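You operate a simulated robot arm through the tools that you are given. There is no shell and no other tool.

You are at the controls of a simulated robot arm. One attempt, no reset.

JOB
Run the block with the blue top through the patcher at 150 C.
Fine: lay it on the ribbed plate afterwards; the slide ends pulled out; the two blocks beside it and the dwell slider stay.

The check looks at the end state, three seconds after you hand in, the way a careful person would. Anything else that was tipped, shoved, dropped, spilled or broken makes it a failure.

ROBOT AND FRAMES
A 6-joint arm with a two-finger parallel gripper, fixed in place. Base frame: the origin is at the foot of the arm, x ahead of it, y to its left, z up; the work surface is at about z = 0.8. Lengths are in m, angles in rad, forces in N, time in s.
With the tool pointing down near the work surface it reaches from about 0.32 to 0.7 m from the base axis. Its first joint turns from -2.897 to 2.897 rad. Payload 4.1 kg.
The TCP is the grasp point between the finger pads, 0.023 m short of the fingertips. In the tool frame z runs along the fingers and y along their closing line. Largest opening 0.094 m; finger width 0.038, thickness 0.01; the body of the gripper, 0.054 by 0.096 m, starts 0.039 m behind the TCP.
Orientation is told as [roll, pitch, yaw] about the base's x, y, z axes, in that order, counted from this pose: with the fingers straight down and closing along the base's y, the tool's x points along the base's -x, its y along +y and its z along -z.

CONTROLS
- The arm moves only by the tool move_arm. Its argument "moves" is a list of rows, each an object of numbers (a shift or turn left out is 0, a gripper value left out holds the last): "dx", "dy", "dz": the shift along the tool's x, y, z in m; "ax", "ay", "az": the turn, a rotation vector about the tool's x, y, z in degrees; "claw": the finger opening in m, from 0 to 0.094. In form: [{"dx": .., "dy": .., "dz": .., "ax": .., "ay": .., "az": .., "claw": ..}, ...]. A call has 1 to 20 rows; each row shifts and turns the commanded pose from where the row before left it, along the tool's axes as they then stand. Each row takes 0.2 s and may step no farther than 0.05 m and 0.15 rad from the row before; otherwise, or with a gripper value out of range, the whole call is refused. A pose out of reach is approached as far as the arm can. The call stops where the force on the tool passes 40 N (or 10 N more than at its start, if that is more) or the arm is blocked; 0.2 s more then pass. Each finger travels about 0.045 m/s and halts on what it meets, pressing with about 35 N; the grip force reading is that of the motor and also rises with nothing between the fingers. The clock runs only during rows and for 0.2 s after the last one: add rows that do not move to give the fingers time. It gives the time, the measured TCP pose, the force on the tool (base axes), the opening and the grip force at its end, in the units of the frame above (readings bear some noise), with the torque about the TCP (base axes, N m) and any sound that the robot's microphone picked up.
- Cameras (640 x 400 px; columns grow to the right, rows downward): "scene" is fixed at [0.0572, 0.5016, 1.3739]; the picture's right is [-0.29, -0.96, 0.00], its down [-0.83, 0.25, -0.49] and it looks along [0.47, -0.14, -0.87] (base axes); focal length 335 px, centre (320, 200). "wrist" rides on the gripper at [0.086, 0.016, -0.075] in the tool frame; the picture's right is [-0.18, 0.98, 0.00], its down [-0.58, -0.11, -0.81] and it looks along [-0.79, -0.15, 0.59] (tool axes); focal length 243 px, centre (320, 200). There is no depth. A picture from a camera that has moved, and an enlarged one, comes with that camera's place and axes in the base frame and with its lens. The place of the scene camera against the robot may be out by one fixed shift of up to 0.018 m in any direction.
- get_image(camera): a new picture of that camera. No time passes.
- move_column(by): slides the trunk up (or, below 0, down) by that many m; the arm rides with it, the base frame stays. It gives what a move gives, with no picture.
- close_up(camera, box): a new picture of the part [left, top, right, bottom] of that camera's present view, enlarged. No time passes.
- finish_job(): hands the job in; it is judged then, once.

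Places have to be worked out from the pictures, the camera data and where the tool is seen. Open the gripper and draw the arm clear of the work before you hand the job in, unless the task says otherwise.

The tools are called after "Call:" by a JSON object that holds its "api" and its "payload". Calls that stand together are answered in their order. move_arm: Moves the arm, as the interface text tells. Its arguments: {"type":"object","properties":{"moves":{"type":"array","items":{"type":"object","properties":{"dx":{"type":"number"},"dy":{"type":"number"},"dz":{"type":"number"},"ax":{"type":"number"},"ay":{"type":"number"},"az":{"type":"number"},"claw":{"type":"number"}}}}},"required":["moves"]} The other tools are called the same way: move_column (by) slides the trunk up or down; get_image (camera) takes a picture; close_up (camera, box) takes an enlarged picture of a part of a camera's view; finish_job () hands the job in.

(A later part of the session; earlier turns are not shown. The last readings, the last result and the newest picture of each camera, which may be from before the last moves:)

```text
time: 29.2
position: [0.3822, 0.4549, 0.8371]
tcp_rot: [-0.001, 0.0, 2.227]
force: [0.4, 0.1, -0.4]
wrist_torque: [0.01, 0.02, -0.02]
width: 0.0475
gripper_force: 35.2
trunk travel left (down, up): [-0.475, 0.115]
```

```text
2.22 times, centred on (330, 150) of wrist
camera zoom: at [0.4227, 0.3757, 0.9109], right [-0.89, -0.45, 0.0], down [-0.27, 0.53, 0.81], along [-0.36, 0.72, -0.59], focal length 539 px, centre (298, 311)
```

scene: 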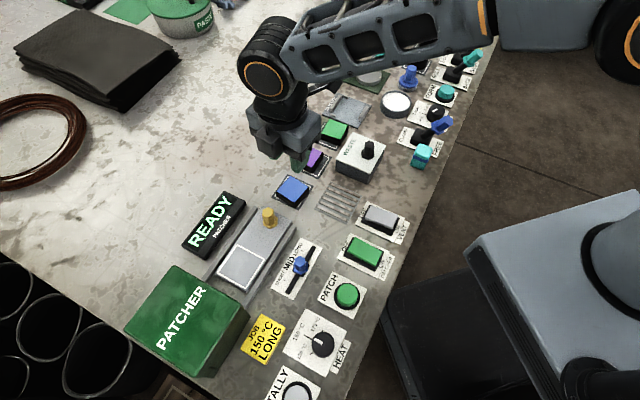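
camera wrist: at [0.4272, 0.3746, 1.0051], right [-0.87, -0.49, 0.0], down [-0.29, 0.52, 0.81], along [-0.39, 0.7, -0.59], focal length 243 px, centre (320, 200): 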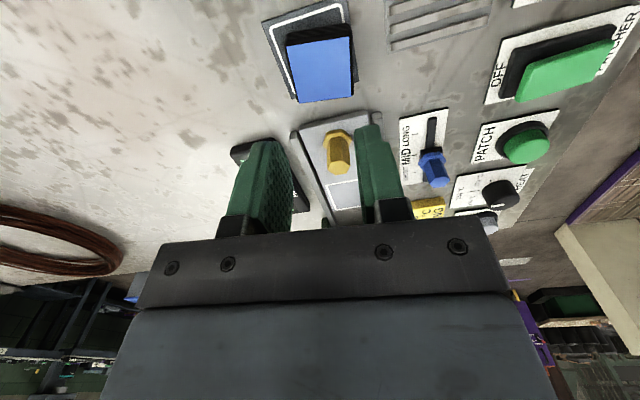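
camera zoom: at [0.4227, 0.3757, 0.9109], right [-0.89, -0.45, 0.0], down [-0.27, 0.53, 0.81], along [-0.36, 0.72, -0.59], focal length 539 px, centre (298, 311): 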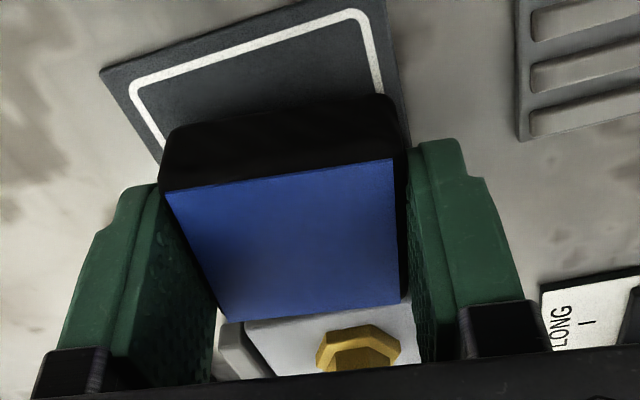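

The block is firmly held and rises with the hand. I lift gently to a safe height, and take a close look at the patcher hood in the scene view for clearances.

Call:
{"api": "move_arm", "payload": {"moves": [{"dz": -0.008}, {"dz": -0.01}, {"dz": -0.01}, {"dz": -0.012}, {"dz": -0.012}, {"dz": -0.012}, {"dz": -0.012}, {"dz": -0.01}, {}]}}

Call:
{"api": "close_up", "payload": {"camera": "scene", "box": [100, 180, 320, 400]}}

Call:
{"api": "get_image", "payload": {"camera": "wrist"}}

```text
time: 31.2
position: [0.3841, 0.4547, 0.9237]
tcp_rot: [0.001, 0.002, 2.226]
force: [0.4, -0.3, 0.1]
wrist_torque: [-0.03, 0.0, 0.01]
width: 0.0473
gripper_force: 35.4
trunk travel left (down, up): [-0.475, 0.115]
```

```text
1.82 times, centred on (210, 290) of scene
camera zoom: at [0.0572, 0.5016, 1.3739], right [-0.29, -0.96, 0.0], down [-0.83, 0.25, -0.49], along [0.47, -0.14, -0.87], focal length 608 px, centre (520, 36)
```

zoom: 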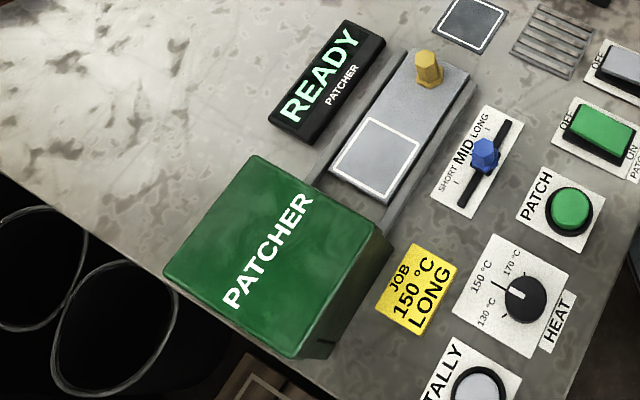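

```text
taken
camera wrist: at [0.4232, 0.3762, 0.9976], right [-0.89, -0.45, 0.0], down [-0.27, 0.53, 0.81], along [-0.36, 0.72, -0.59], focal length 243 px, centre (320, 200)
```

wrist: 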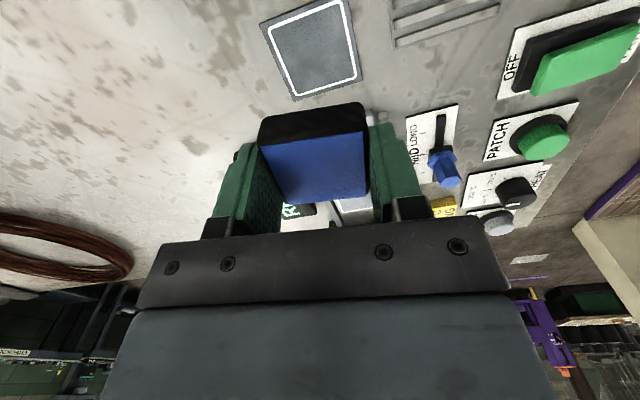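

The hood top is near z = 0.885 with its front about 64 mm beyond the square's centre, leaving room for the gripper body. I turn to 135° and carry the block at height along the slide axis to above the square.

Call:
{"api": "move_arm", "payload": {"moves": [{"az": -3.8}, {"az": -3.8}, {"dx": -0.0206}, {"dx": -0.0206}, {"dx": -0.0206}, {"dx": -0.0206}, {"dx": -0.0206}, {"dx": -0.0206}, {"dx": -0.0206}, {"dx": -0.0206}, {}]}}

Call:
{"api": "get_image", "payload": {"camera": "wrist"}}

Call:
{"api": "get_image", "payload": {"camera": "scene"}}

```text
time: 33.6
position: [0.2655, 0.5707, 0.9219]
tcp_rot: [-0.001, 0.0, 2.358]
force: [-0.1, -0.9, 0.2]
wrist_torque: [0.0, -0.02, -0.02]
width: 0.0472
gripper_force: 35.0
trunk travel left (down, up): [-0.475, 0.115]
```

```text
taken
camera wrist: at [0.3151, 0.4975, 0.996], right [-0.82, -0.57, 0.0], down [-0.33, 0.49, 0.81], along [-0.46, 0.66, -0.59], focal length 243 px, centre (320, 200)
```

wrist: 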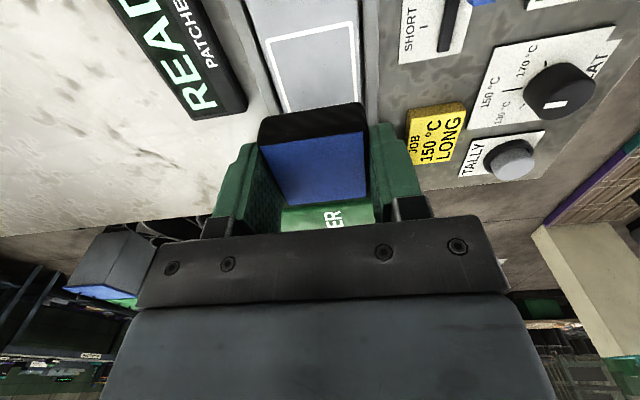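

```text
taken
```

scene: 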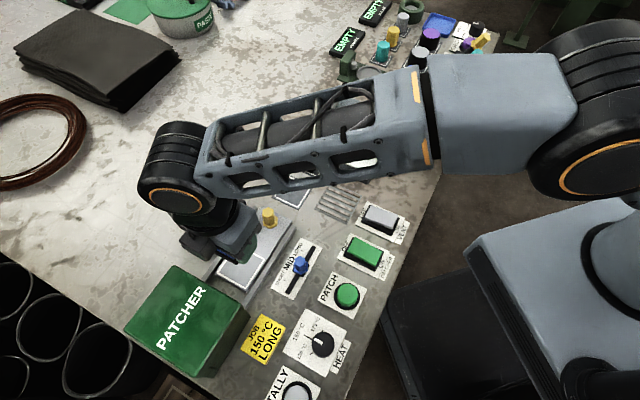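

Call:
{"api": "close_up", "payload": {"camera": "wrist", "box": [230, 0, 420, 130]}}

Call:
{"api": "close_up", "payload": {"camera": "scene", "box": [150, 180, 330, 340]}}

```text
3.08 times, centred on (325, 65) of wrist
camera zoom: at [0.3151, 0.4975, 0.996], right [-0.82, -0.57, 0.0], down [-0.33, 0.49, 0.81], along [-0.46, 0.66, -0.59], focal length 746 px, centre (305, 615)
```

zoom: 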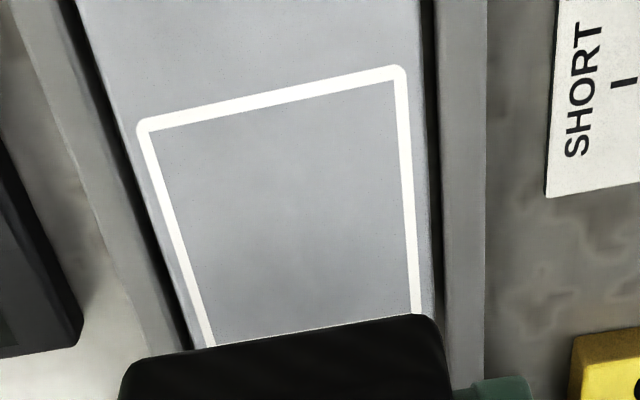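

```text
2.50 times, centred on (240, 260) of scene
camera zoom: at [0.0572, 0.5016, 1.3739], right [-0.29, -0.96, 0.0], down [-0.83, 0.25, -0.49], along [0.47, -0.14, -0.87], focal length 837 px, centre (520, 50)
```

zoom: 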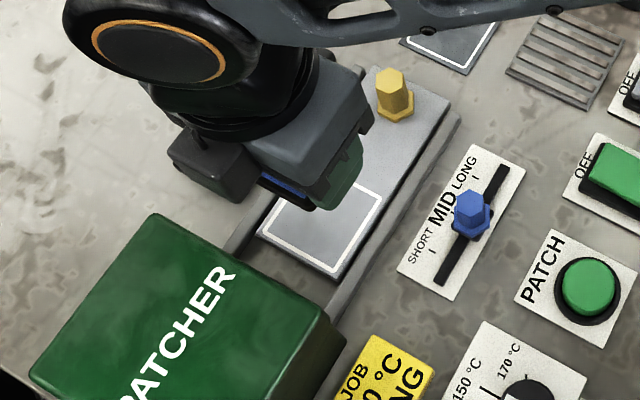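

The square's centre works out to about (0.266, 0.5725). I shift 2–3 mm to centre the block over it and lower to about 5 mm above the slide.

Call:
{"api": "move_arm", "payload": {"moves": [{"dx": -0.0014, "dy": -0.0021}, {"dz": 0.02}, {"dz": 0.02}, {"dz": 0.02}, {"dz": 0.015}, {}]}}

Call:
{"api": "get_image", "payload": {"camera": "wrist"}}

Call:
{"api": "close_up", "payload": {"camera": "scene", "box": [150, 180, 330, 340]}}

```text
time: 35.0
position: [0.2674, 0.5748, 0.8466]
tcp_rot: [-0.001, 0.0, 2.357]
force: [-0.5, -0.7, -1.3]
wrist_torque: [-0.03, 0.0, 0.02]
width: 0.0471
gripper_force: 35.0
trunk travel left (down, up): [-0.475, 0.115]
```

```text
taken
camera wrist: at [0.3168, 0.5008, 0.9202], right [-0.82, -0.57, 0.0], down [-0.34, 0.49, 0.81], along [-0.46, 0.66, -0.59], focal length 243 px, centre (320, 200)
```

wrist: 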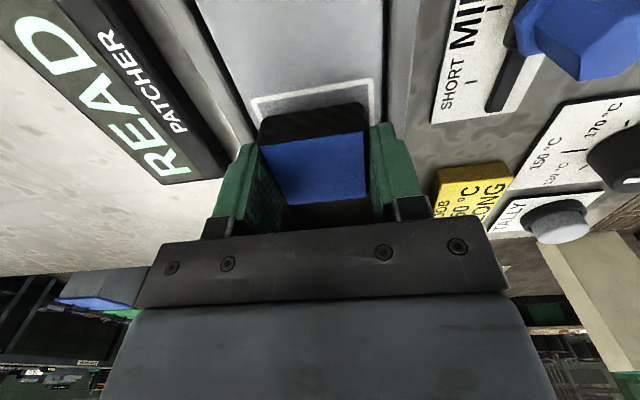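

```text
2.50 times, centred on (240, 260) of scene
camera zoom: at [0.0572, 0.5016, 1.3739], right [-0.29, -0.96, 0.0], down [-0.83, 0.25, -0.49], along [0.47, -0.14, -0.87], focal length 837 px, centre (520, 50)
```

zoom: 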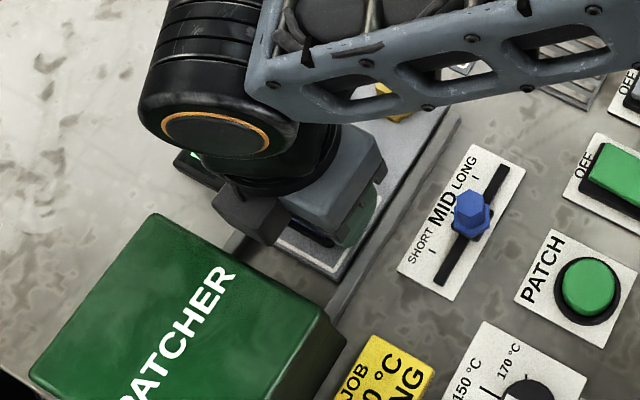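

The block hovers just above the square inside the white frame. I creep down in 1 mm steps to feel the slide.

Call:
{"api": "move_arm", "payload": {"moves": [{"dz": 0.001}, {"dz": 0.001}, {"dz": 0.001}, {"dz": 0.001}, {}]}}

```text
time: 36.2
position: [0.267, 0.5752, 0.8435]
tcp_rot: [0.001, 0.002, 2.358]
force: [0.2, 0.1, -0.2]
wrist_torque: [0.0, -0.01, 0.0]
width: 0.0473
gripper_force: 35.3
trunk travel left (down, up): [-0.475, 0.115]
```

No contact yet at about 0.842. I creep 2 mm further.

Call:
{"api": "move_arm", "payload": {"moves": [{"dz": 0.001}, {"dz": 0.001}, {}]}}

Call:
{"api": "close_up", "payload": {"camera": "wrist", "box": [220, 60, 440, 240]}}

```text
time: 37.0
position: [0.267, 0.5741, 0.8418]
tcp_rot: [-0.001, 0.0, 2.358]
force: [0.2, -0.1, -0.4]
wrist_torque: [0.01, -0.03, -0.02]
width: 0.0474
gripper_force: 35.3
trunk travel left (down, up): [-0.475, 0.115]
```

```text
2.22 times, centred on (330, 150) of wrist
camera zoom: at [0.3164, 0.5005, 0.9152], right [-0.82, -0.57, 0.0], down [-0.34, 0.49, 0.81], along [-0.46, 0.66, -0.59], focal length 539 px, centre (298, 311)
```

zoom: 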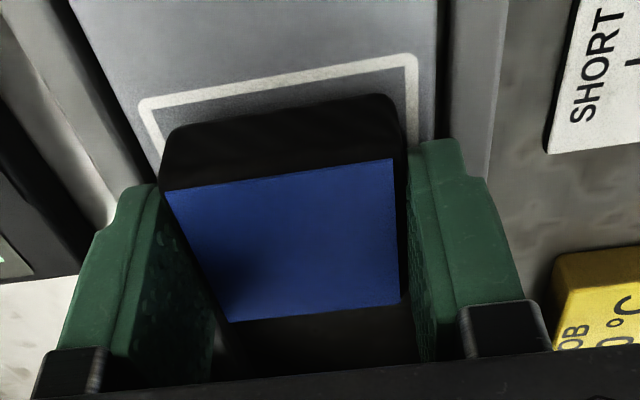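

Still no contact; the block is well within the frame. I continue creeping down 2 mm.

Call:
{"api": "move_arm", "payload": {"moves": [{"dz": 0.001}, {"dz": 0.001}, {}]}}

```text
time: 37.8
position: [0.267, 0.5739, 0.839]
tcp_rot: [-0.001, 0.0, 2.358]
force: [-0.3, -0.1, -1.0]
wrist_torque: [0.01, -0.01, -0.02]
width: 0.0469
gripper_force: 34.9
trunk travel left (down, up): [-0.475, 0.115]
```

The force is still flat at 0.839, so I go down another 2 mm in small steps.

Call:
{"api": "move_arm", "payload": {"moves": [{"dz": 0.001}, {"dz": 0.001}, {}]}}

```text
time: 38.6
position: [0.2673, 0.5753, 0.8371]
tcp_rot: [0.001, -0.001, 2.359]
force: [0.3, 0.5, -1.9]
wrist_torque: [-0.01, 0.02, 0.04]
width: 0.0473
gripper_force: 34.6
trunk travel left (down, up): [-0.475, 0.115]
```

Call:
{"api": "move_arm", "payload": {"moves": [{"dz": 0.001}, {"dz": 0.0005}, {}]}}

Call:
{"api": "close_up", "payload": {"camera": "wrist", "box": [220, 60, 440, 240]}}

```text
time: 39.4
position: [0.2664, 0.576, 0.8353]
tcp_rot: [0.0, 0.001, 2.357]
force: [0.6, 0.3, 2.3]
wrist_torque: [-0.07, -0.04, 0.01]
width: 0.0476
gripper_force: 34.6
trunk travel left (down, up): [-0.475, 0.115]
```

```text
2.22 times, centred on (330, 150) of wrist
camera zoom: at [0.3163, 0.5015, 0.9091], right [-0.82, -0.57, 0.0], down [-0.34, 0.49, 0.81], along [-0.46, 0.67, -0.59], focal length 539 px, centre (298, 311)
```

zoom: 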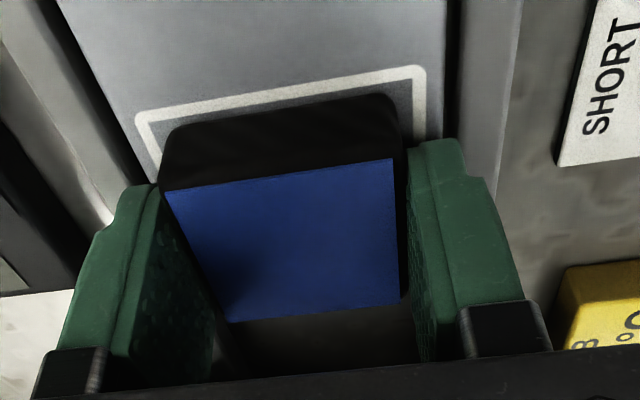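

A first 2 N upward contact: the block is resting on the slide. I open just enough to let go, then rise straight up.

Call:
{"api": "move_arm", "payload": {"moves": [{"claw": 0.054}, {}, {}, {"dz": -0.005}, {"dz": -0.01}, {"dz": -0.02}, {"dz": -0.03, "claw": 0.06}, {"dz": -0.03}, {}]}}

Call:
{"api": "get_image", "payload": {"camera": "wrist"}}

Call:
{"api": "close_up", "payload": {"camera": "wrist", "box": [220, 0, 440, 180]}}

```text
time: 41.4
position: [0.2649, 0.5733, 0.9313]
tcp_rot: [0.0, -0.001, 2.357]
force: [-0.1, 0.3, 0.2]
wrist_torque: [-0.02, 0.03, 0.02]
width: 0.0599
gripper_force: 0.0
trunk travel left (down, up): [-0.475, 0.115]
```

```text
taken
camera wrist: at [0.315, 0.5004, 1.004], right [-0.82, -0.57, 0.0], down [-0.33, 0.49, 0.81], along [-0.46, 0.66, -0.59], focal length 243 px, centre (320, 200)
```

wrist: 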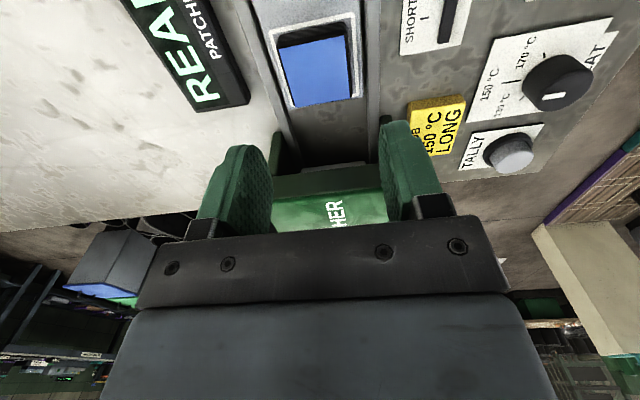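

```text
2.22 times, centred on (330, 90) of wrist
camera zoom: at [0.315, 0.5004, 1.004], right [-0.82, -0.57, 0.0], down [-0.33, 0.49, 0.81], along [-0.46, 0.66, -0.59], focal length 539 px, centre (298, 444)
```

zoom: 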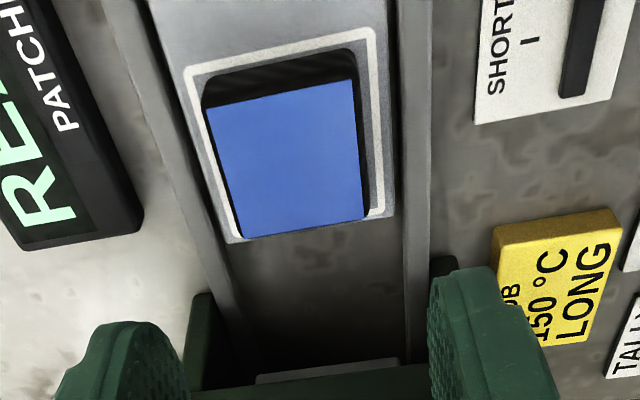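

The block sits squarely inside the frame. I back off along the slide axis at height to above the yellow handle and look at it.

Call:
{"api": "move_arm", "payload": {"moves": [{"dx": 0.0247}, {"dx": 0.0247}, {"dx": 0.0247}, {"dx": 0.0247}, {}]}}

Call:
{"api": "get_image", "payload": {"camera": "wrist"}}

Call:
{"api": "close_up", "payload": {"camera": "wrist", "box": [250, 20, 420, 180]}}

```text
time: 42.6
position: [0.3352, 0.5049, 0.9308]
tcp_rot: [0.002, 0.0, 2.359]
force: [-0.2, -0.3, -0.4]
wrist_torque: [0.01, 0.01, -0.02]
width: 0.0602
gripper_force: 0.1
trunk travel left (down, up): [-0.475, 0.115]
```

```text
taken
camera wrist: at [0.3845, 0.4314, 1.0039], right [-0.82, -0.57, 0.0], down [-0.34, 0.49, 0.81], along [-0.46, 0.66, -0.59], focal length 243 px, centre (320, 200)
```

wrist: 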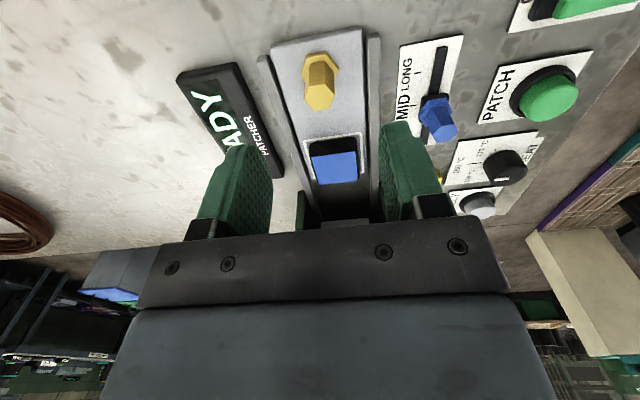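

```text
2.50 times, centred on (335, 100) of wrist
camera zoom: at [0.3845, 0.4314, 1.0039], right [-0.82, -0.57, 0.0], down [-0.34, 0.49, 0.81], along [-0.46, 0.66, -0.59], focal length 606 px, centre (282, 450)
```

zoom: 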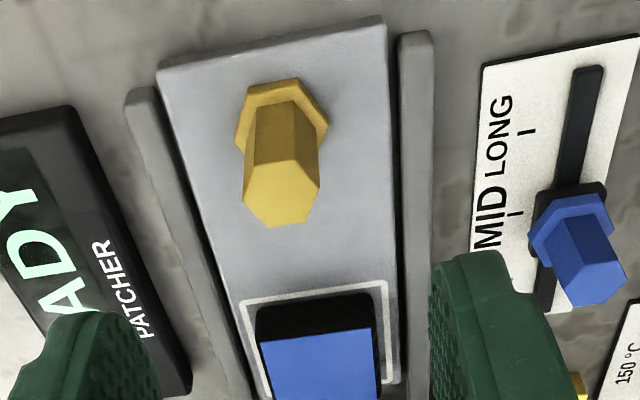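

The handle is at (0.3345, 0.504) with its top near 0.857, right below the TCP. I descend to TCP 0.860 so only its upper part is gripped (keeping the gripper body above the hood's roof), then close.

Call:
{"api": "move_arm", "payload": {"moves": [{"dz": 0.025}, {"dz": 0.025}, {"dz": 0.02}, {}, {"claw": 0.01}, {}, {}, {}, {}]}}

Call:
{"api": "get_image", "payload": {"camera": "wrist"}}

```text
time: 44.6
position: [0.335, 0.505, 0.8599]
tcp_rot: [0.002, 0.002, 2.356]
force: [1.9, 1.6, -0.2]
wrist_torque: [-0.11, 0.12, 0.0]
width: 0.0215
gripper_force: 44.7
trunk travel left (down, up): [-0.475, 0.115]
```

```text
taken
camera wrist: at [0.3857, 0.4323, 0.9333], right [-0.82, -0.57, 0.0], down [-0.34, 0.49, 0.81], along [-0.46, 0.66, -0.59], focal length 243 px, centre (320, 200)
```

wrist: 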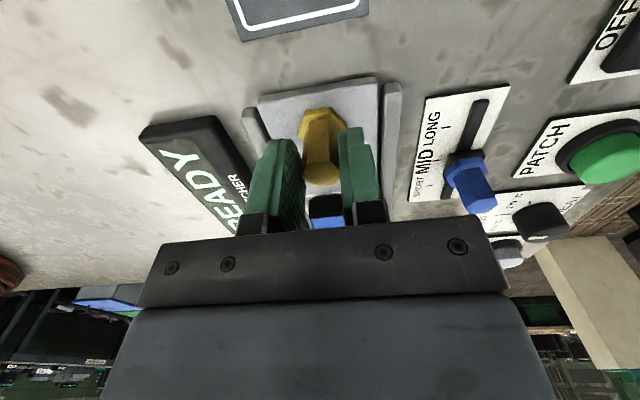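

The handle is gripped at 0.0215 m. I push the slide in gently, 3 cm first in 7–8 mm steps, and read the force.

Call:
{"api": "move_arm", "payload": {"moves": [{"dx": -0.003}, {"dx": -0.006}, {"dx": -0.007}, {"dx": -0.007}, {"dx": -0.007}, {}]}}

Call:
{"api": "get_image", "payload": {"camera": "scene"}}

```text
time: 46.0
position: [0.3145, 0.5263, 0.8591]
tcp_rot: [0.0, 0.002, 2.358]
force: [4.6, 5.0, -8.8]
wrist_torque: [0.43, -0.4, -0.04]
width: 0.0215
gripper_force: 45.2
trunk travel left (down, up): [-0.475, 0.115]
```

```text
taken
```

scene: 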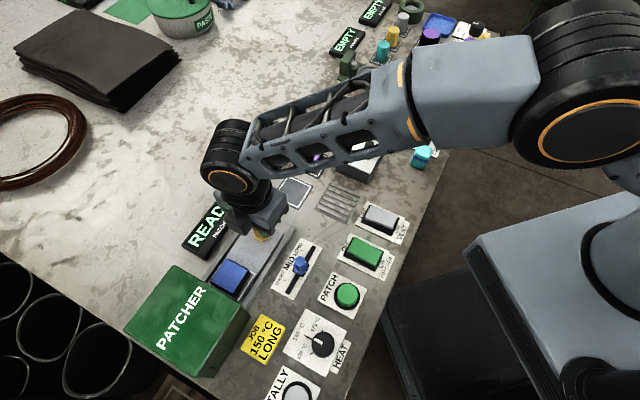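

The slide and block move together smoothly. I continue 3 cm with a tiny sideways and downward relief.

Call:
{"api": "move_arm", "payload": {"moves": [{"dx": -0.004, "dy": -0.0005, "dz": 0.0006}, {"dx": -0.007}, {"dx": -0.007}, {"dx": -0.007}, {"dx": -0.005}, {}]}}

Call:
{"api": "close_up", "payload": {"camera": "scene", "box": [110, 160, 350, 380]}}

```text
time: 47.4
position: [0.2933, 0.5482, 0.8598]
tcp_rot: [0.001, 0.0, 2.357]
force: [0.2, 0.9, -6.0]
wrist_torque: [0.08, -0.34, 0.0]
width: 0.0214
gripper_force: 44.8
trunk travel left (down, up): [-0.475, 0.115]
```

```text
1.82 times, centred on (230, 270) of scene
camera zoom: at [0.0572, 0.5016, 1.3739], right [-0.29, -0.96, 0.0], down [-0.83, 0.25, -0.49], along [0.47, -0.14, -0.87], focal length 608 px, centre (484, 73)
```

zoom: 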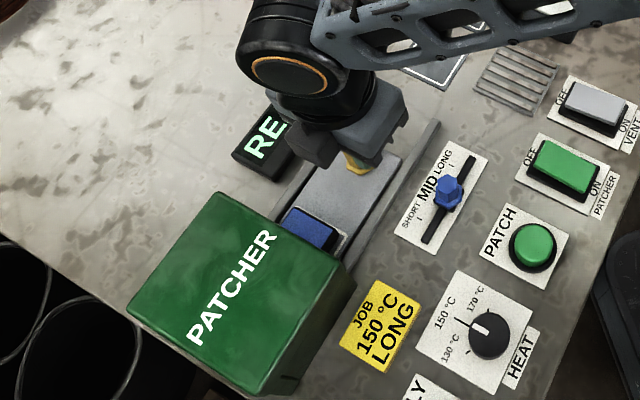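

6 cm in, the block is entering the hood without touching it. I push another 2.5 cm and check the force and gripper clearance.

Call:
{"api": "move_arm", "payload": {"moves": [{"dx": -0.004, "dz": 0.0004}, {"dx": -0.006}, {"dx": -0.006}, {"dx": -0.006}, {"dx": -0.003}, {}]}}

Call:
{"api": "close_up", "payload": {"camera": "scene", "box": [110, 160, 350, 380]}}

Call:
{"api": "get_image", "payload": {"camera": "wrist"}}

```text
time: 48.8
position: [0.2775, 0.5641, 0.8595]
tcp_rot: [-0.001, 0.0, 2.358]
force: [2.5, 2.5, 0.5]
wrist_torque: [-0.38, -0.06, 0.02]
width: 0.0214
gripper_force: 45.5
trunk travel left (down, up): [-0.475, 0.115]
```

```text
1.82 times, centred on (230, 270) of scene
camera zoom: at [0.0572, 0.5016, 1.3739], right [-0.29, -0.96, 0.0], down [-0.83, 0.25, -0.49], along [0.47, -0.14, -0.87], focal length 608 px, centre (484, 73)
```

zoom: 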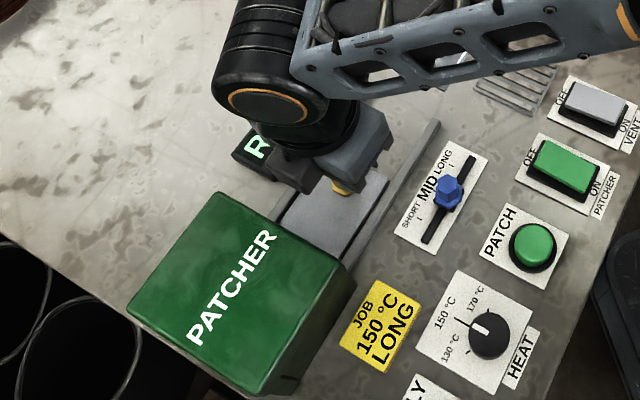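

```text
taken
camera wrist: at [0.3267, 0.4913, 0.9333], right [-0.82, -0.57, 0.0], down [-0.33, 0.49, 0.81], along [-0.46, 0.66, -0.59], focal length 243 px, centre (320, 200)
```

wrist: 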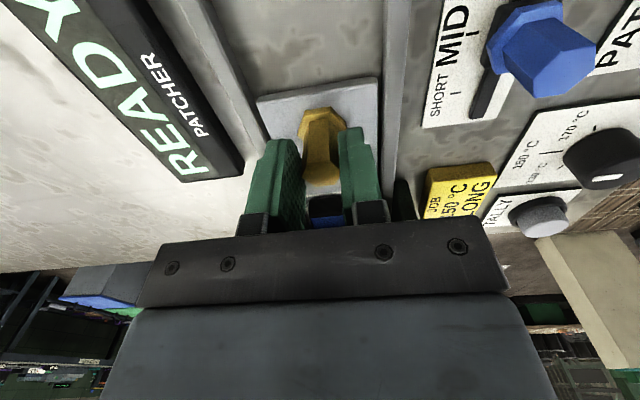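

8.3 cm in, forces small, still 8 cm between handle and hood. I go on in 4–5 mm steps, watching for the end stop.

Call:
{"api": "move_arm", "payload": {"moves": [{"dx": -0.004}, {"dx": -0.005}, {"dx": -0.005}, {"dx": -0.003}, {}]}}

Call:
{"api": "close_up", "payload": {"camera": "scene", "box": [110, 160, 350, 380]}}

```text
time: 50.0
position: [0.265, 0.576, 0.8592]
tcp_rot: [0.002, 0.003, 2.356]
force: [0.1, -7.9, -3.7]
wrist_torque: [0.59, 0.26, 0.06]
width: 0.0216
gripper_force: 45.1
trunk travel left (down, up): [-0.475, 0.115]
```

```text
1.82 times, centred on (230, 270) of scene
camera zoom: at [0.0572, 0.5016, 1.3739], right [-0.29, -0.96, 0.0], down [-0.83, 0.25, -0.49], along [0.47, -0.14, -0.87], focal length 608 px, centre (484, 73)
```

zoom: 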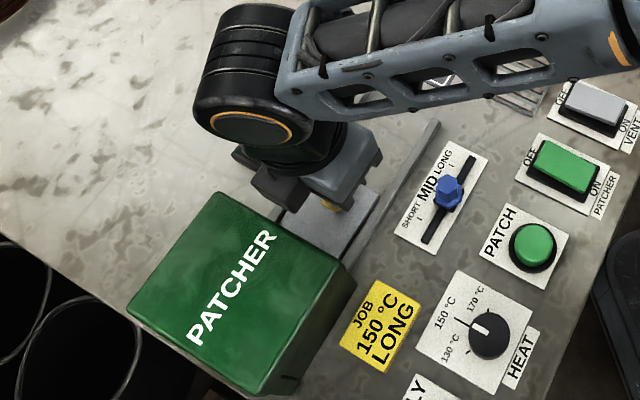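

10 cm in and resistance begins (about 6 N backward). I try a few more millimetres in 1.5 mm steps to confirm the end stop.

Call:
{"api": "move_arm", "payload": {"moves": [{"dx": -0.0015}, {"dx": -0.0015}, {}]}}

```text
time: 50.8
position: [0.2646, 0.5764, 0.8604]
tcp_rot: [0.004, 0.004, 2.359]
force: [10.0, -28.5, -10.5]
wrist_torque: [-0.26, -0.37, 0.06]
width: 0.0216
gripper_force: 44.6
trunk travel left (down, up): [-0.475, 0.115]
```

The end stop is reached (27 N, no further motion), so the slide is fully in. I relax the push, open the fingers and rise clear.

Call:
{"api": "move_arm", "payload": {"moves": [{"dx": 0.0015}, {"dx": 0.0008}, {}, {"claw": 0.05}, {}, {}, {"dz": -0.02}, {"dz": -0.03}, {"dz": -0.03}, {}]}}

Call:
{"api": "get_image", "payload": {"camera": "wrist"}}

Call:
{"api": "close_up", "payload": {"camera": "scene", "box": [110, 160, 350, 380]}}

```text
time: 53.0
position: [0.2656, 0.5792, 0.9398]
tcp_rot: [-0.001, 0.001, 2.358]
force: [0.1, -1.0, 0.4]
wrist_torque: [0.01, -0.04, 0.0]
width: 0.0501
gripper_force: 0.0
trunk travel left (down, up): [-0.475, 0.115]
```

```text
taken
camera wrist: at [0.3148, 0.5057, 1.0129], right [-0.82, -0.57, 0.0], down [-0.33, 0.49, 0.81], along [-0.46, 0.66, -0.59], focal length 243 px, centre (320, 200)
```

wrist: 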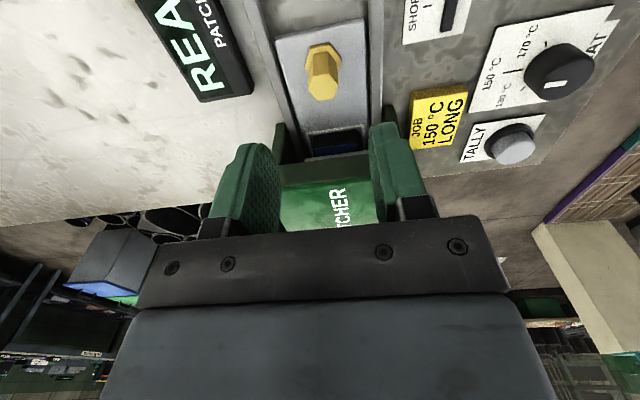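

```text
1.82 times, centred on (230, 270) of scene
camera zoom: at [0.0572, 0.5016, 1.3739], right [-0.29, -0.96, 0.0], down [-0.83, 0.25, -0.49], along [0.47, -0.14, -0.87], focal length 608 px, centre (484, 73)
```

zoom: 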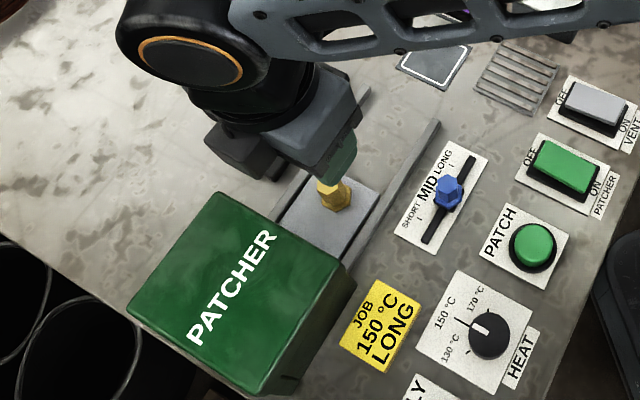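

The block is inside the patcher. Now the PATCH button: triangulated at about (0.164, 0.418), top near 0.816. I close the fingers and travel at height to above it.

Call:
{"api": "move_arm", "payload": {"moves": [{"dx": 0.0083, "dy": 0.0371, "claw": 0.0}, {"dx": 0.0083, "dy": 0.0371}, {"dx": 0.0083, "dy": 0.0371}, {"dx": 0.0083, "dy": 0.0371}, {"dx": 0.0083, "dy": 0.0371}, {}]}}

Call:
{"api": "get_image", "payload": {"camera": "wrist"}}

Call:
{"api": "get_image", "payload": {"camera": "scene"}}

```text
time: 54.4
position: [0.1592, 0.4179, 0.9422]
tcp_rot: [0.0, 0.001, 2.359]
force: [-0.2, -0.6, 0.2]
wrist_torque: [-0.01, 0.03, 0.0]
width: 0.0
gripper_force: 35.0
trunk travel left (down, up): [-0.475, 0.115]
```

```text
taken
camera wrist: at [0.2084, 0.3445, 1.0166], right [-0.82, -0.57, 0.0], down [-0.34, 0.49, 0.81], along [-0.46, 0.66, -0.59], focal length 243 px, centre (320, 200)
```

wrist: 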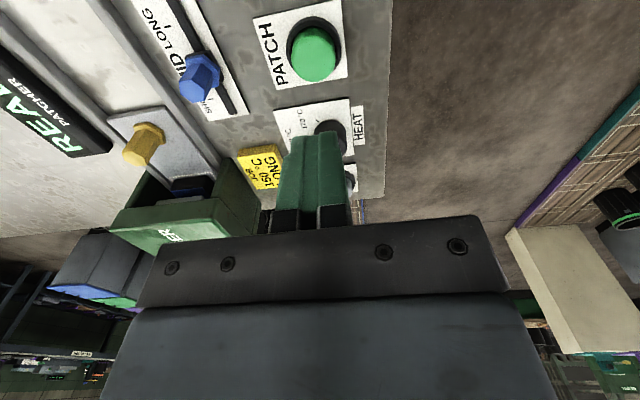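

```text
taken
```

scene: 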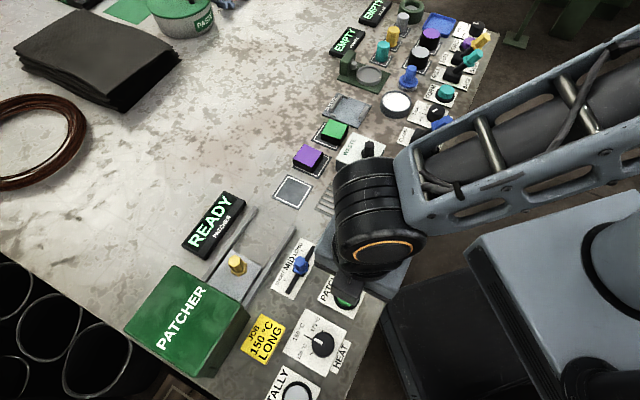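

The view confirms the button at (0.1636, 0.4175). I shift 5 mm to centre the closed fingertips and descend to a few millimetres above it.

Call:
{"api": "move_arm", "payload": {"moves": [{"dx": 0.0027, "dy": -0.0041, "dz": 0.02}, {"dz": 0.03}, {"dz": 0.03}, {"dz": 0.014}, {}]}}

Call:
{"api": "get_image", "payload": {"camera": "wrist"}}

```text
time: 55.6
position: [0.1695, 0.4162, 0.8461]
tcp_rot: [-0.001, 0.001, 2.359]
force: [-0.1, -0.6, 1.4]
wrist_torque: [0.01, 0.02, -0.03]
width: 0.0
gripper_force: 35.2
trunk travel left (down, up): [-0.475, 0.115]
heard: click
```

```text
taken
camera wrist: at [0.2187, 0.3432, 0.9204], right [-0.82, -0.57, 0.0], down [-0.34, 0.49, 0.81], along [-0.46, 0.66, -0.59], focal length 243 px, centre (320, 200)
```

wrist: 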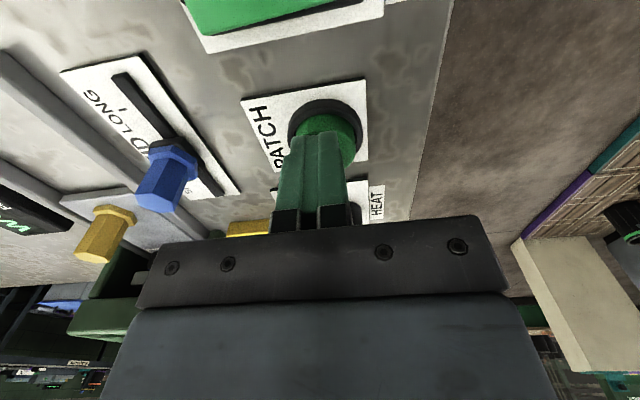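

A click was heard and the sign has changed, so the button was pressed. I rise clear at once and read the sign.

Call:
{"api": "move_arm", "payload": {"moves": [{"dz": -0.02}, {"dz": -0.03}, {"dz": -0.03}]}}

Call:
{"api": "close_up", "payload": {"camera": "scene", "box": [110, 160, 380, 380]}}

Call:
{"api": "get_image", "payload": {"camera": "wrist"}}

```text
time: 56.4
position: [0.1689, 0.4171, 0.9263]
tcp_rot: [0.0, -0.001, 2.357]
force: [-0.2, 0.6, -0.3]
wrist_torque: [0.01, 0.02, 0.0]
width: 0.0001
gripper_force: 34.9
trunk travel left (down, up): [-0.475, 0.115]
```

```text
1.82 times, centred on (245, 270) of scene
camera zoom: at [0.0572, 0.5016, 1.3739], right [-0.29, -0.96, 0.0], down [-0.83, 0.25, -0.49], along [0.47, -0.14, -0.87], focal length 608 px, centre (456, 73)
```

zoom: 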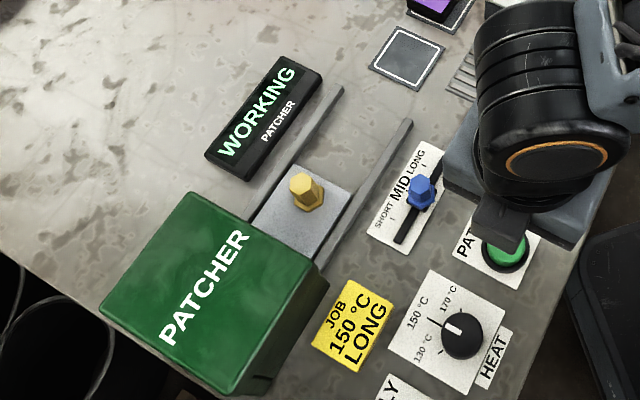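

```text
taken
camera wrist: at [0.218, 0.344, 1.0007], right [-0.82, -0.57, 0.0], down [-0.33, 0.49, 0.81], along [-0.46, 0.66, -0.59], focal length 243 px, centre (320, 200)
```

wrist: 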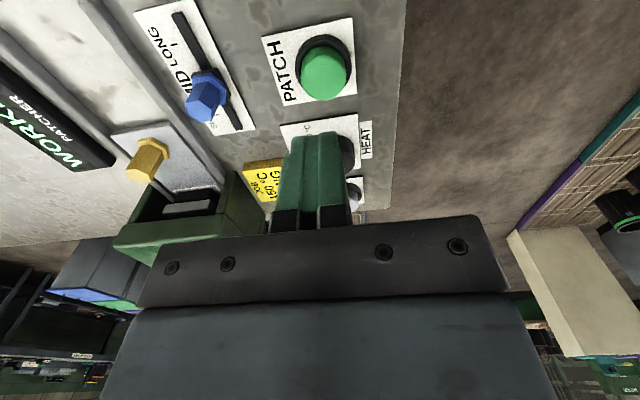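

The sign now reads WORKING and a press plate has come down on the block. I open the fingers, move back to hover above the handle and wait.

Call:
{"api": "move_arm", "payload": {"moves": [{"dz": -0.015, "claw": 0.05}, {"dx": -0.009, "dy": -0.0362}, {"dx": -0.009, "dy": -0.0362}, {"dx": -0.009, "dy": -0.0362}, {"dx": -0.009, "dy": -0.0362}, {"dx": -0.009, "dy": -0.0362}, {}, {}, {}, {}, {}, {}, {}, {}, {}, {}]}}

Call:
{"api": "get_image", "payload": {"camera": "scene"}}

Call:
{"api": "get_image", "payload": {"camera": "wrist"}}

```text
time: 59.8
position: [0.2608, 0.575, 0.9385]
tcp_rot: [-0.001, 0.001, 2.359]
force: [0.1, 0.8, 1.1]
wrist_torque: [-0.03, 0.01, 0.02]
width: 0.0501
gripper_force: 0.1
trunk travel left (down, up): [-0.475, 0.115]
```

```text
taken
```

scene: 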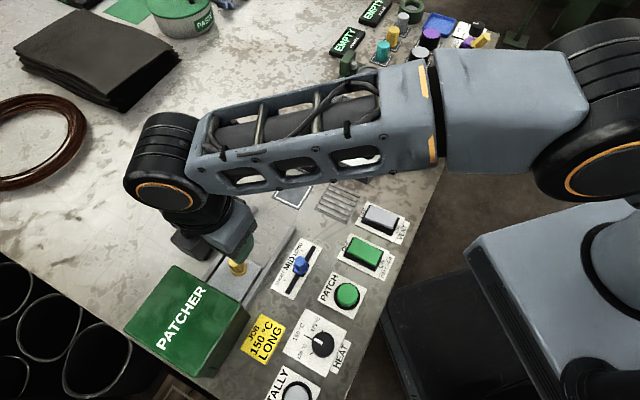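

```text
taken
camera wrist: at [0.311, 0.5015, 1.0128], right [-0.82, -0.57, 0.0], down [-0.34, 0.49, 0.81], along [-0.46, 0.66, -0.59], focal length 243 px, centre (320, 200)
```

wrist: 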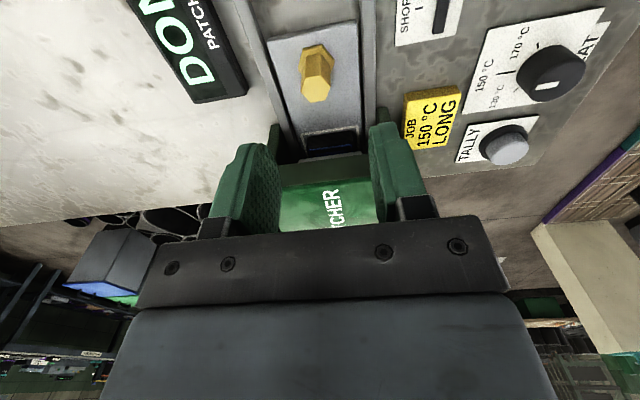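

The sign reads DONE. I look closely at the handle and inside the hood before gripping again.

Call:
{"api": "close_up", "payload": {"camera": "wrist", "box": [240, 20, 400, 180]}}

Call:
{"api": "close_up", "payload": {"camera": "wrist", "box": [110, 0, 270, 110]}}

```text
2.50 times, centred on (320, 100) of wrist
camera zoom: at [0.311, 0.5015, 1.0128], right [-0.82, -0.57, 0.0], down [-0.34, 0.49, 0.81], along [-0.46, 0.66, -0.59], focal length 606 px, centre (320, 450)
```

zoom: 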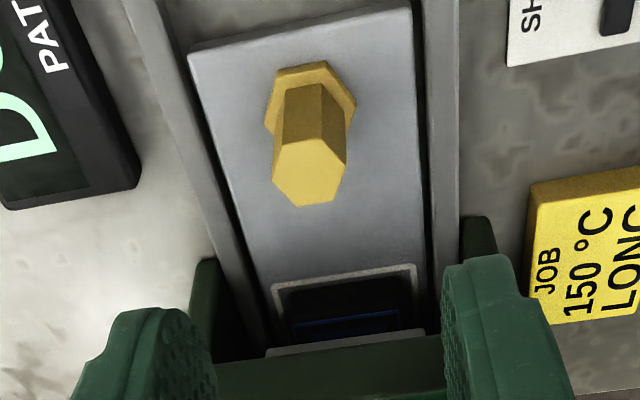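

```text
3.64 times, centred on (190, 55) of wrist
camera zoom: at [0.311, 0.5015, 1.0128], right [-0.82, -0.57, 0.0], down [-0.34, 0.49, 0.81], along [-0.46, 0.66, -0.59], focal length 882 px, centre (793, 727)
```

zoom: 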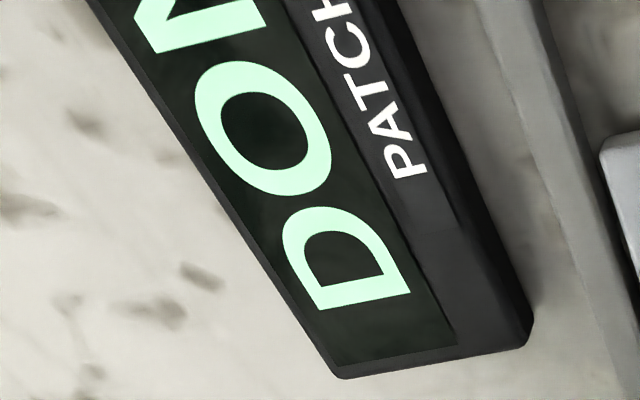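

DONE confirmed; handle at (0.2636, 0.575). I descend on it again, grip the upper part and check.

Call:
{"api": "move_arm", "payload": {"moves": [{"dx": 0.0006, "dy": -0.0026, "dz": 0.025}, {"dz": 0.025}, {"dz": 0.02}, {"dz": 0.008}, {}, {"claw": 0.01}, {}, {}, {}]}}

Call:
{"api": "get_image", "payload": {"camera": "wrist"}}

```text
time: 61.8
position: [0.2637, 0.5775, 0.8619]
tcp_rot: [0.001, 0.002, 2.356]
force: [-10.2, -13.9, -3.0]
wrist_torque: [-0.24, -0.01, 0.11]
width: 0.0214
gripper_force: 45.0
trunk travel left (down, up): [-0.475, 0.115]
```

```text
taken
camera wrist: at [0.3142, 0.5042, 0.9367], right [-0.82, -0.57, 0.0], down [-0.33, 0.49, 0.81], along [-0.46, 0.66, -0.59], focal length 243 px, centre (320, 200)
```

wrist: 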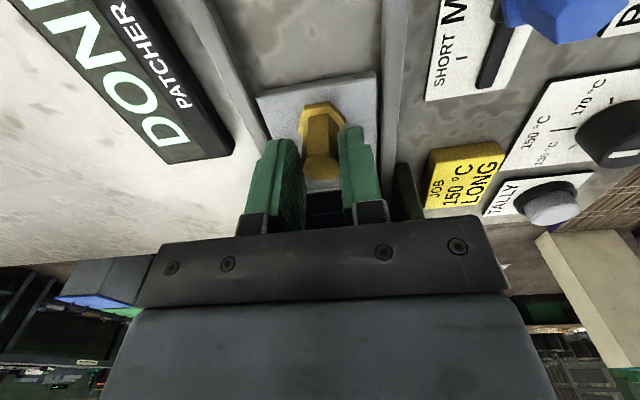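

Gripped (0.0214 m) with about 17 N of side load, so I shift 1.5 mm to relieve it and begin pulling the slide out gently.

Call:
{"api": "move_arm", "payload": {"moves": [{"dy": 0.0015}, {"dx": 0.003}, {"dx": 0.005}, {"dx": 0.006}, {"dx": 0.006}, {}]}}

Call:
{"api": "close_up", "payload": {"camera": "scene", "box": [110, 160, 350, 380]}}

```text
time: 63.2
position: [0.2801, 0.5631, 0.8623]
tcp_rot: [-0.001, 0.001, 2.356]
force: [-2.7, -2.3, 0.5]
wrist_torque: [-0.55, -0.01, 0.0]
width: 0.0215
gripper_force: 45.1
trunk travel left (down, up): [-0.475, 0.115]
```

```text
1.82 times, centred on (230, 270) of scene
camera zoom: at [0.0572, 0.5016, 1.3739], right [-0.29, -0.96, 0.0], down [-0.83, 0.25, -0.49], along [0.47, -0.14, -0.87], focal length 608 px, centre (484, 73)
```

zoom: 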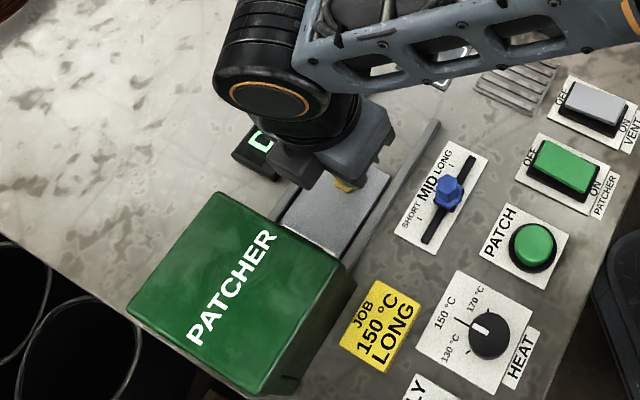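

The slide comes out smoothly with low forces. I continue pulling another 5 cm in small steps.

Call:
{"api": "move_arm", "payload": {"moves": [{"dx": 0.004, "dy": 0.0003}, {"dx": 0.006}, {"dx": 0.007}, {"dx": 0.007}, {"dx": 0.007}, {"dx": 0.007}, {"dx": 0.007}, {"dx": 0.005}, {}]}}

Call:
{"api": "close_up", "payload": {"camera": "scene", "box": [110, 160, 350, 380]}}

```text
time: 65.2
position: [0.3145, 0.5265, 0.8622]
tcp_rot: [-0.001, 0.0, 2.358]
force: [-9.1, -9.2, 1.2]
wrist_torque: [0.14, 0.3, 0.06]
width: 0.0215
gripper_force: 45.1
trunk travel left (down, up): [-0.475, 0.115]
```

```text
1.82 times, centred on (230, 270) of scene
camera zoom: at [0.0572, 0.5016, 1.3739], right [-0.29, -0.96, 0.0], down [-0.83, 0.25, -0.49], along [0.47, -0.14, -0.87], focal length 608 px, centre (484, 73)
```

zoom: 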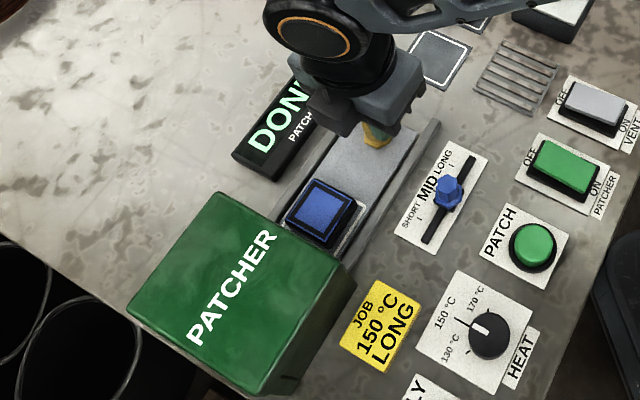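

The treated block is out of the hood on the slide. I relieve the side load and pull the remaining ~2.9 cm to the outer stop.

Call:
{"api": "move_arm", "payload": {"moves": [{"dx": 0.004, "dy": 0.001}, {"dx": 0.006}, {"dx": 0.006}, {"dx": 0.006}, {"dx": 0.004}, {"dx": 0.002}, {}]}}

```text
time: 66.8
position: [0.3343, 0.5078, 0.8629]
tcp_rot: [-0.001, 0.001, 2.357]
force: [1.3, 0.0, -4.2]
wrist_torque: [-0.36, -0.14, 0.02]
width: 0.0215
gripper_force: 45.4
trunk travel left (down, up): [-0.475, 0.115]
```

About 2–3 mm remain to the original position; I pull on in 1 mm steps to feel the stop.

Call:
{"api": "move_arm", "payload": {"moves": [{"dx": 0.0012}, {"dx": 0.0012}, {"dx": 0.0012}, {}]}}

```text
time: 67.8
position: [0.3343, 0.5069, 0.8633]
tcp_rot: [-0.001, -0.001, 2.36]
force: [-1.6, 9.0, 2.3]
wrist_torque: [-0.08, 0.07, 0.08]
width: 0.0215
gripper_force: 44.5
trunk travel left (down, up): [-0.475, 0.115]
```

Call:
{"api": "move_arm", "payload": {"moves": [{"dx": 0.001}, {"dx": 0.001}, {}]}}

Call:
{"api": "get_image", "payload": {"camera": "scene"}}

```text
time: 68.6
position: [0.3352, 0.507, 0.8619]
tcp_rot: [-0.005, -0.002, 2.358]
force: [-16.5, 30.8, 5.0]
wrist_torque: [0.58, 0.67, 0.02]
width: 0.0213
gripper_force: 45.1
trunk travel left (down, up): [-0.475, 0.115]
```

```text
taken
```

scene: 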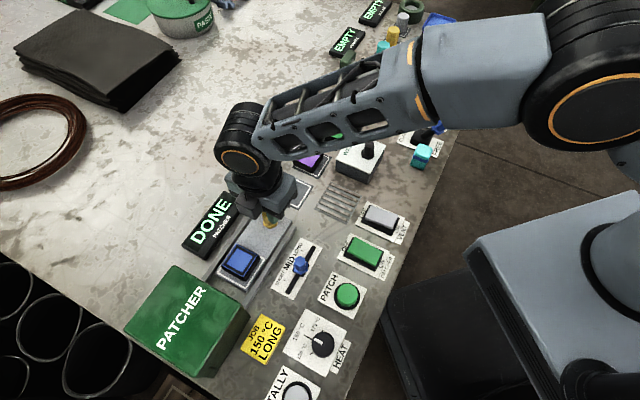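

The outer stop is reached (33 N, no more travel), so the slide is fully pulled out. I relax the pull, open the fingers and rise.

Call:
{"api": "move_arm", "payload": {"moves": [{"dx": -0.0015}, {"dx": -0.0012}, {}, {"claw": 0.05}, {}, {}, {"dz": -0.02}, {"dz": -0.03}, {"dz": -0.03}, {}]}}

Call:
{"api": "get_image", "payload": {"camera": "wrist"}}

Call:
{"api": "close_up", "payload": {"camera": "wrist", "box": [260, 100, 400, 200]}}

```text
time: 70.8
position: [0.3343, 0.5051, 0.9419]
tcp_rot: [-0.001, -0.001, 2.358]
force: [-0.7, 0.4, -0.4]
wrist_torque: [0.02, 0.02, 0.04]
width: 0.0497
gripper_force: 0.0
trunk travel left (down, up): [-0.475, 0.115]
```

```text
taken
camera wrist: at [0.3843, 0.4319, 1.0158], right [-0.82, -0.57, 0.0], down [-0.33, 0.49, 0.81], along [-0.46, 0.66, -0.59], focal length 243 px, centre (320, 200)
```

wrist: 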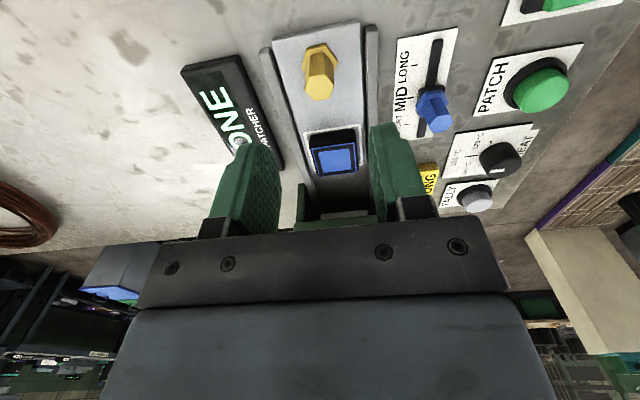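

```text
4.00 times, centred on (330, 150) of wrist
camera zoom: at [0.3843, 0.4319, 1.0158], right [-0.82, -0.57, 0.0], down [-0.33, 0.49, 0.81], along [-0.46, 0.66, -0.59], focal length 970 px, centre (280, 400)
```

zoom: 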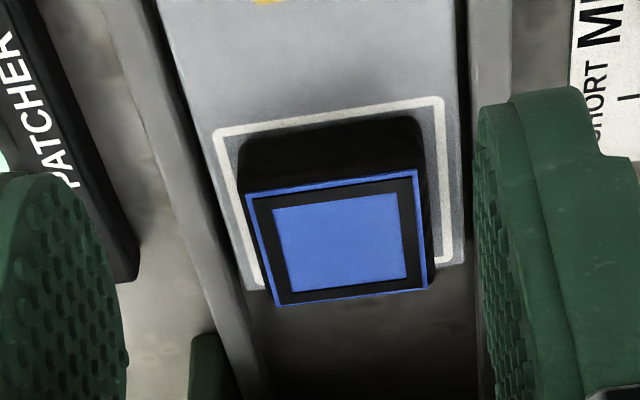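

The block now shows the patch frame on its top and sits well inside the square at (0.2664, 0.574). I move above it at height with the fingers at 0.06.

Call:
{"api": "move_arm", "payload": {"moves": [{"dx": -0.02455, "dy": -0.0004, "claw": 0.06}, {"dx": -0.02455, "dy": -0.0004}, {"dx": -0.02455, "dy": -0.0004}, {"dx": -0.02455, "dy": -0.0005}, {"dz": 0.03}, {}]}}

Call:
{"api": "get_image", "payload": {"camera": "wrist"}}

Call:
{"api": "close_up", "payload": {"camera": "wrist", "box": [230, 20, 430, 170]}}

```text
time: 72.2
position: [0.2679, 0.5776, 0.9121]
tcp_rot: [0.001, 0.002, 2.357]
force: [-0.1, -0.3, 0.2]
wrist_torque: [-0.02, -0.02, -0.03]
width: 0.0601
gripper_force: 0.0
trunk travel left (down, up): [-0.475, 0.115]
```

```text
taken
camera wrist: at [0.3167, 0.5033, 0.9859], right [-0.82, -0.57, 0.0], down [-0.33, 0.49, 0.81], along [-0.46, 0.66, -0.59], focal length 243 px, centre (320, 200)
```

wrist: 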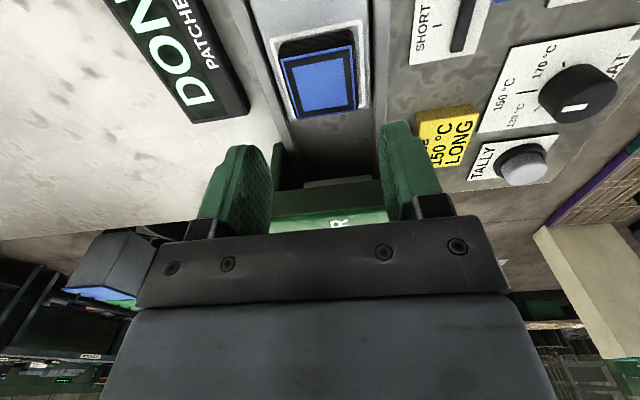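

```text
2.67 times, centred on (330, 95) of wrist
camera zoom: at [0.3167, 0.5033, 0.9859], right [-0.82, -0.57, 0.0], down [-0.33, 0.49, 0.81], along [-0.46, 0.66, -0.59], focal length 647 px, centre (293, 480)
```

zoom: 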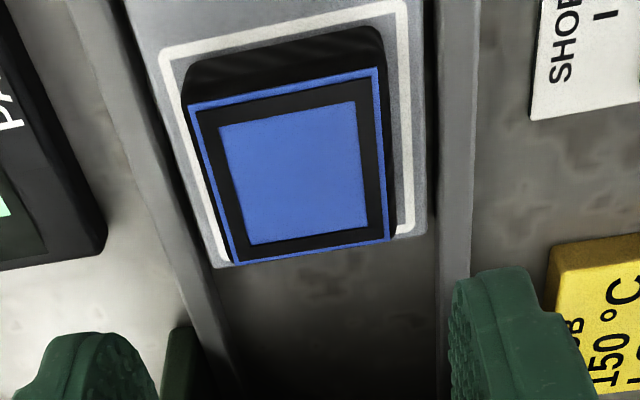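

The block is at (0.2669, 0.5734), aligned with the tool at 135°. I correct by about 2 mm and descend to TCP about 0.837, just above where it touched before.

Call:
{"api": "move_arm", "payload": {"moves": [{"dx": 0.0013, "dy": 0.0018}, {"dz": 0.025}, {"dz": 0.025}, {"dz": 0.018}, {"dz": 0.003}, {"dz": 0.002}, {"dz": 0.001}, {}]}}

Call:
{"api": "close_up", "payload": {"camera": "wrist", "box": [200, 60, 460, 240]}}

```text
time: 74.0
position: [0.2678, 0.5742, 0.8385]
tcp_rot: [0.0, 0.0, 2.357]
force: [0.3, 0.5, -0.3]
wrist_torque: [0.0, 0.0, 0.0]
width: 0.06
gripper_force: 0.1
trunk travel left (down, up): [-0.475, 0.115]
```

```text
2.22 times, centred on (330, 150) of wrist
camera zoom: at [0.3164, 0.5009, 0.9122], right [-0.82, -0.57, 0.0], down [-0.34, 0.49, 0.81], along [-0.46, 0.66, -0.59], focal length 539 px, centre (298, 311)
```

zoom: 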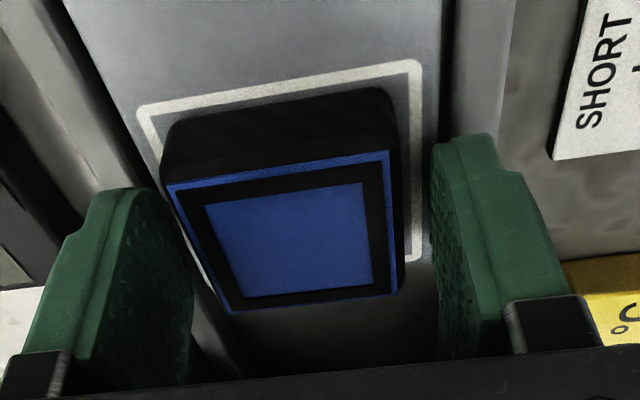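

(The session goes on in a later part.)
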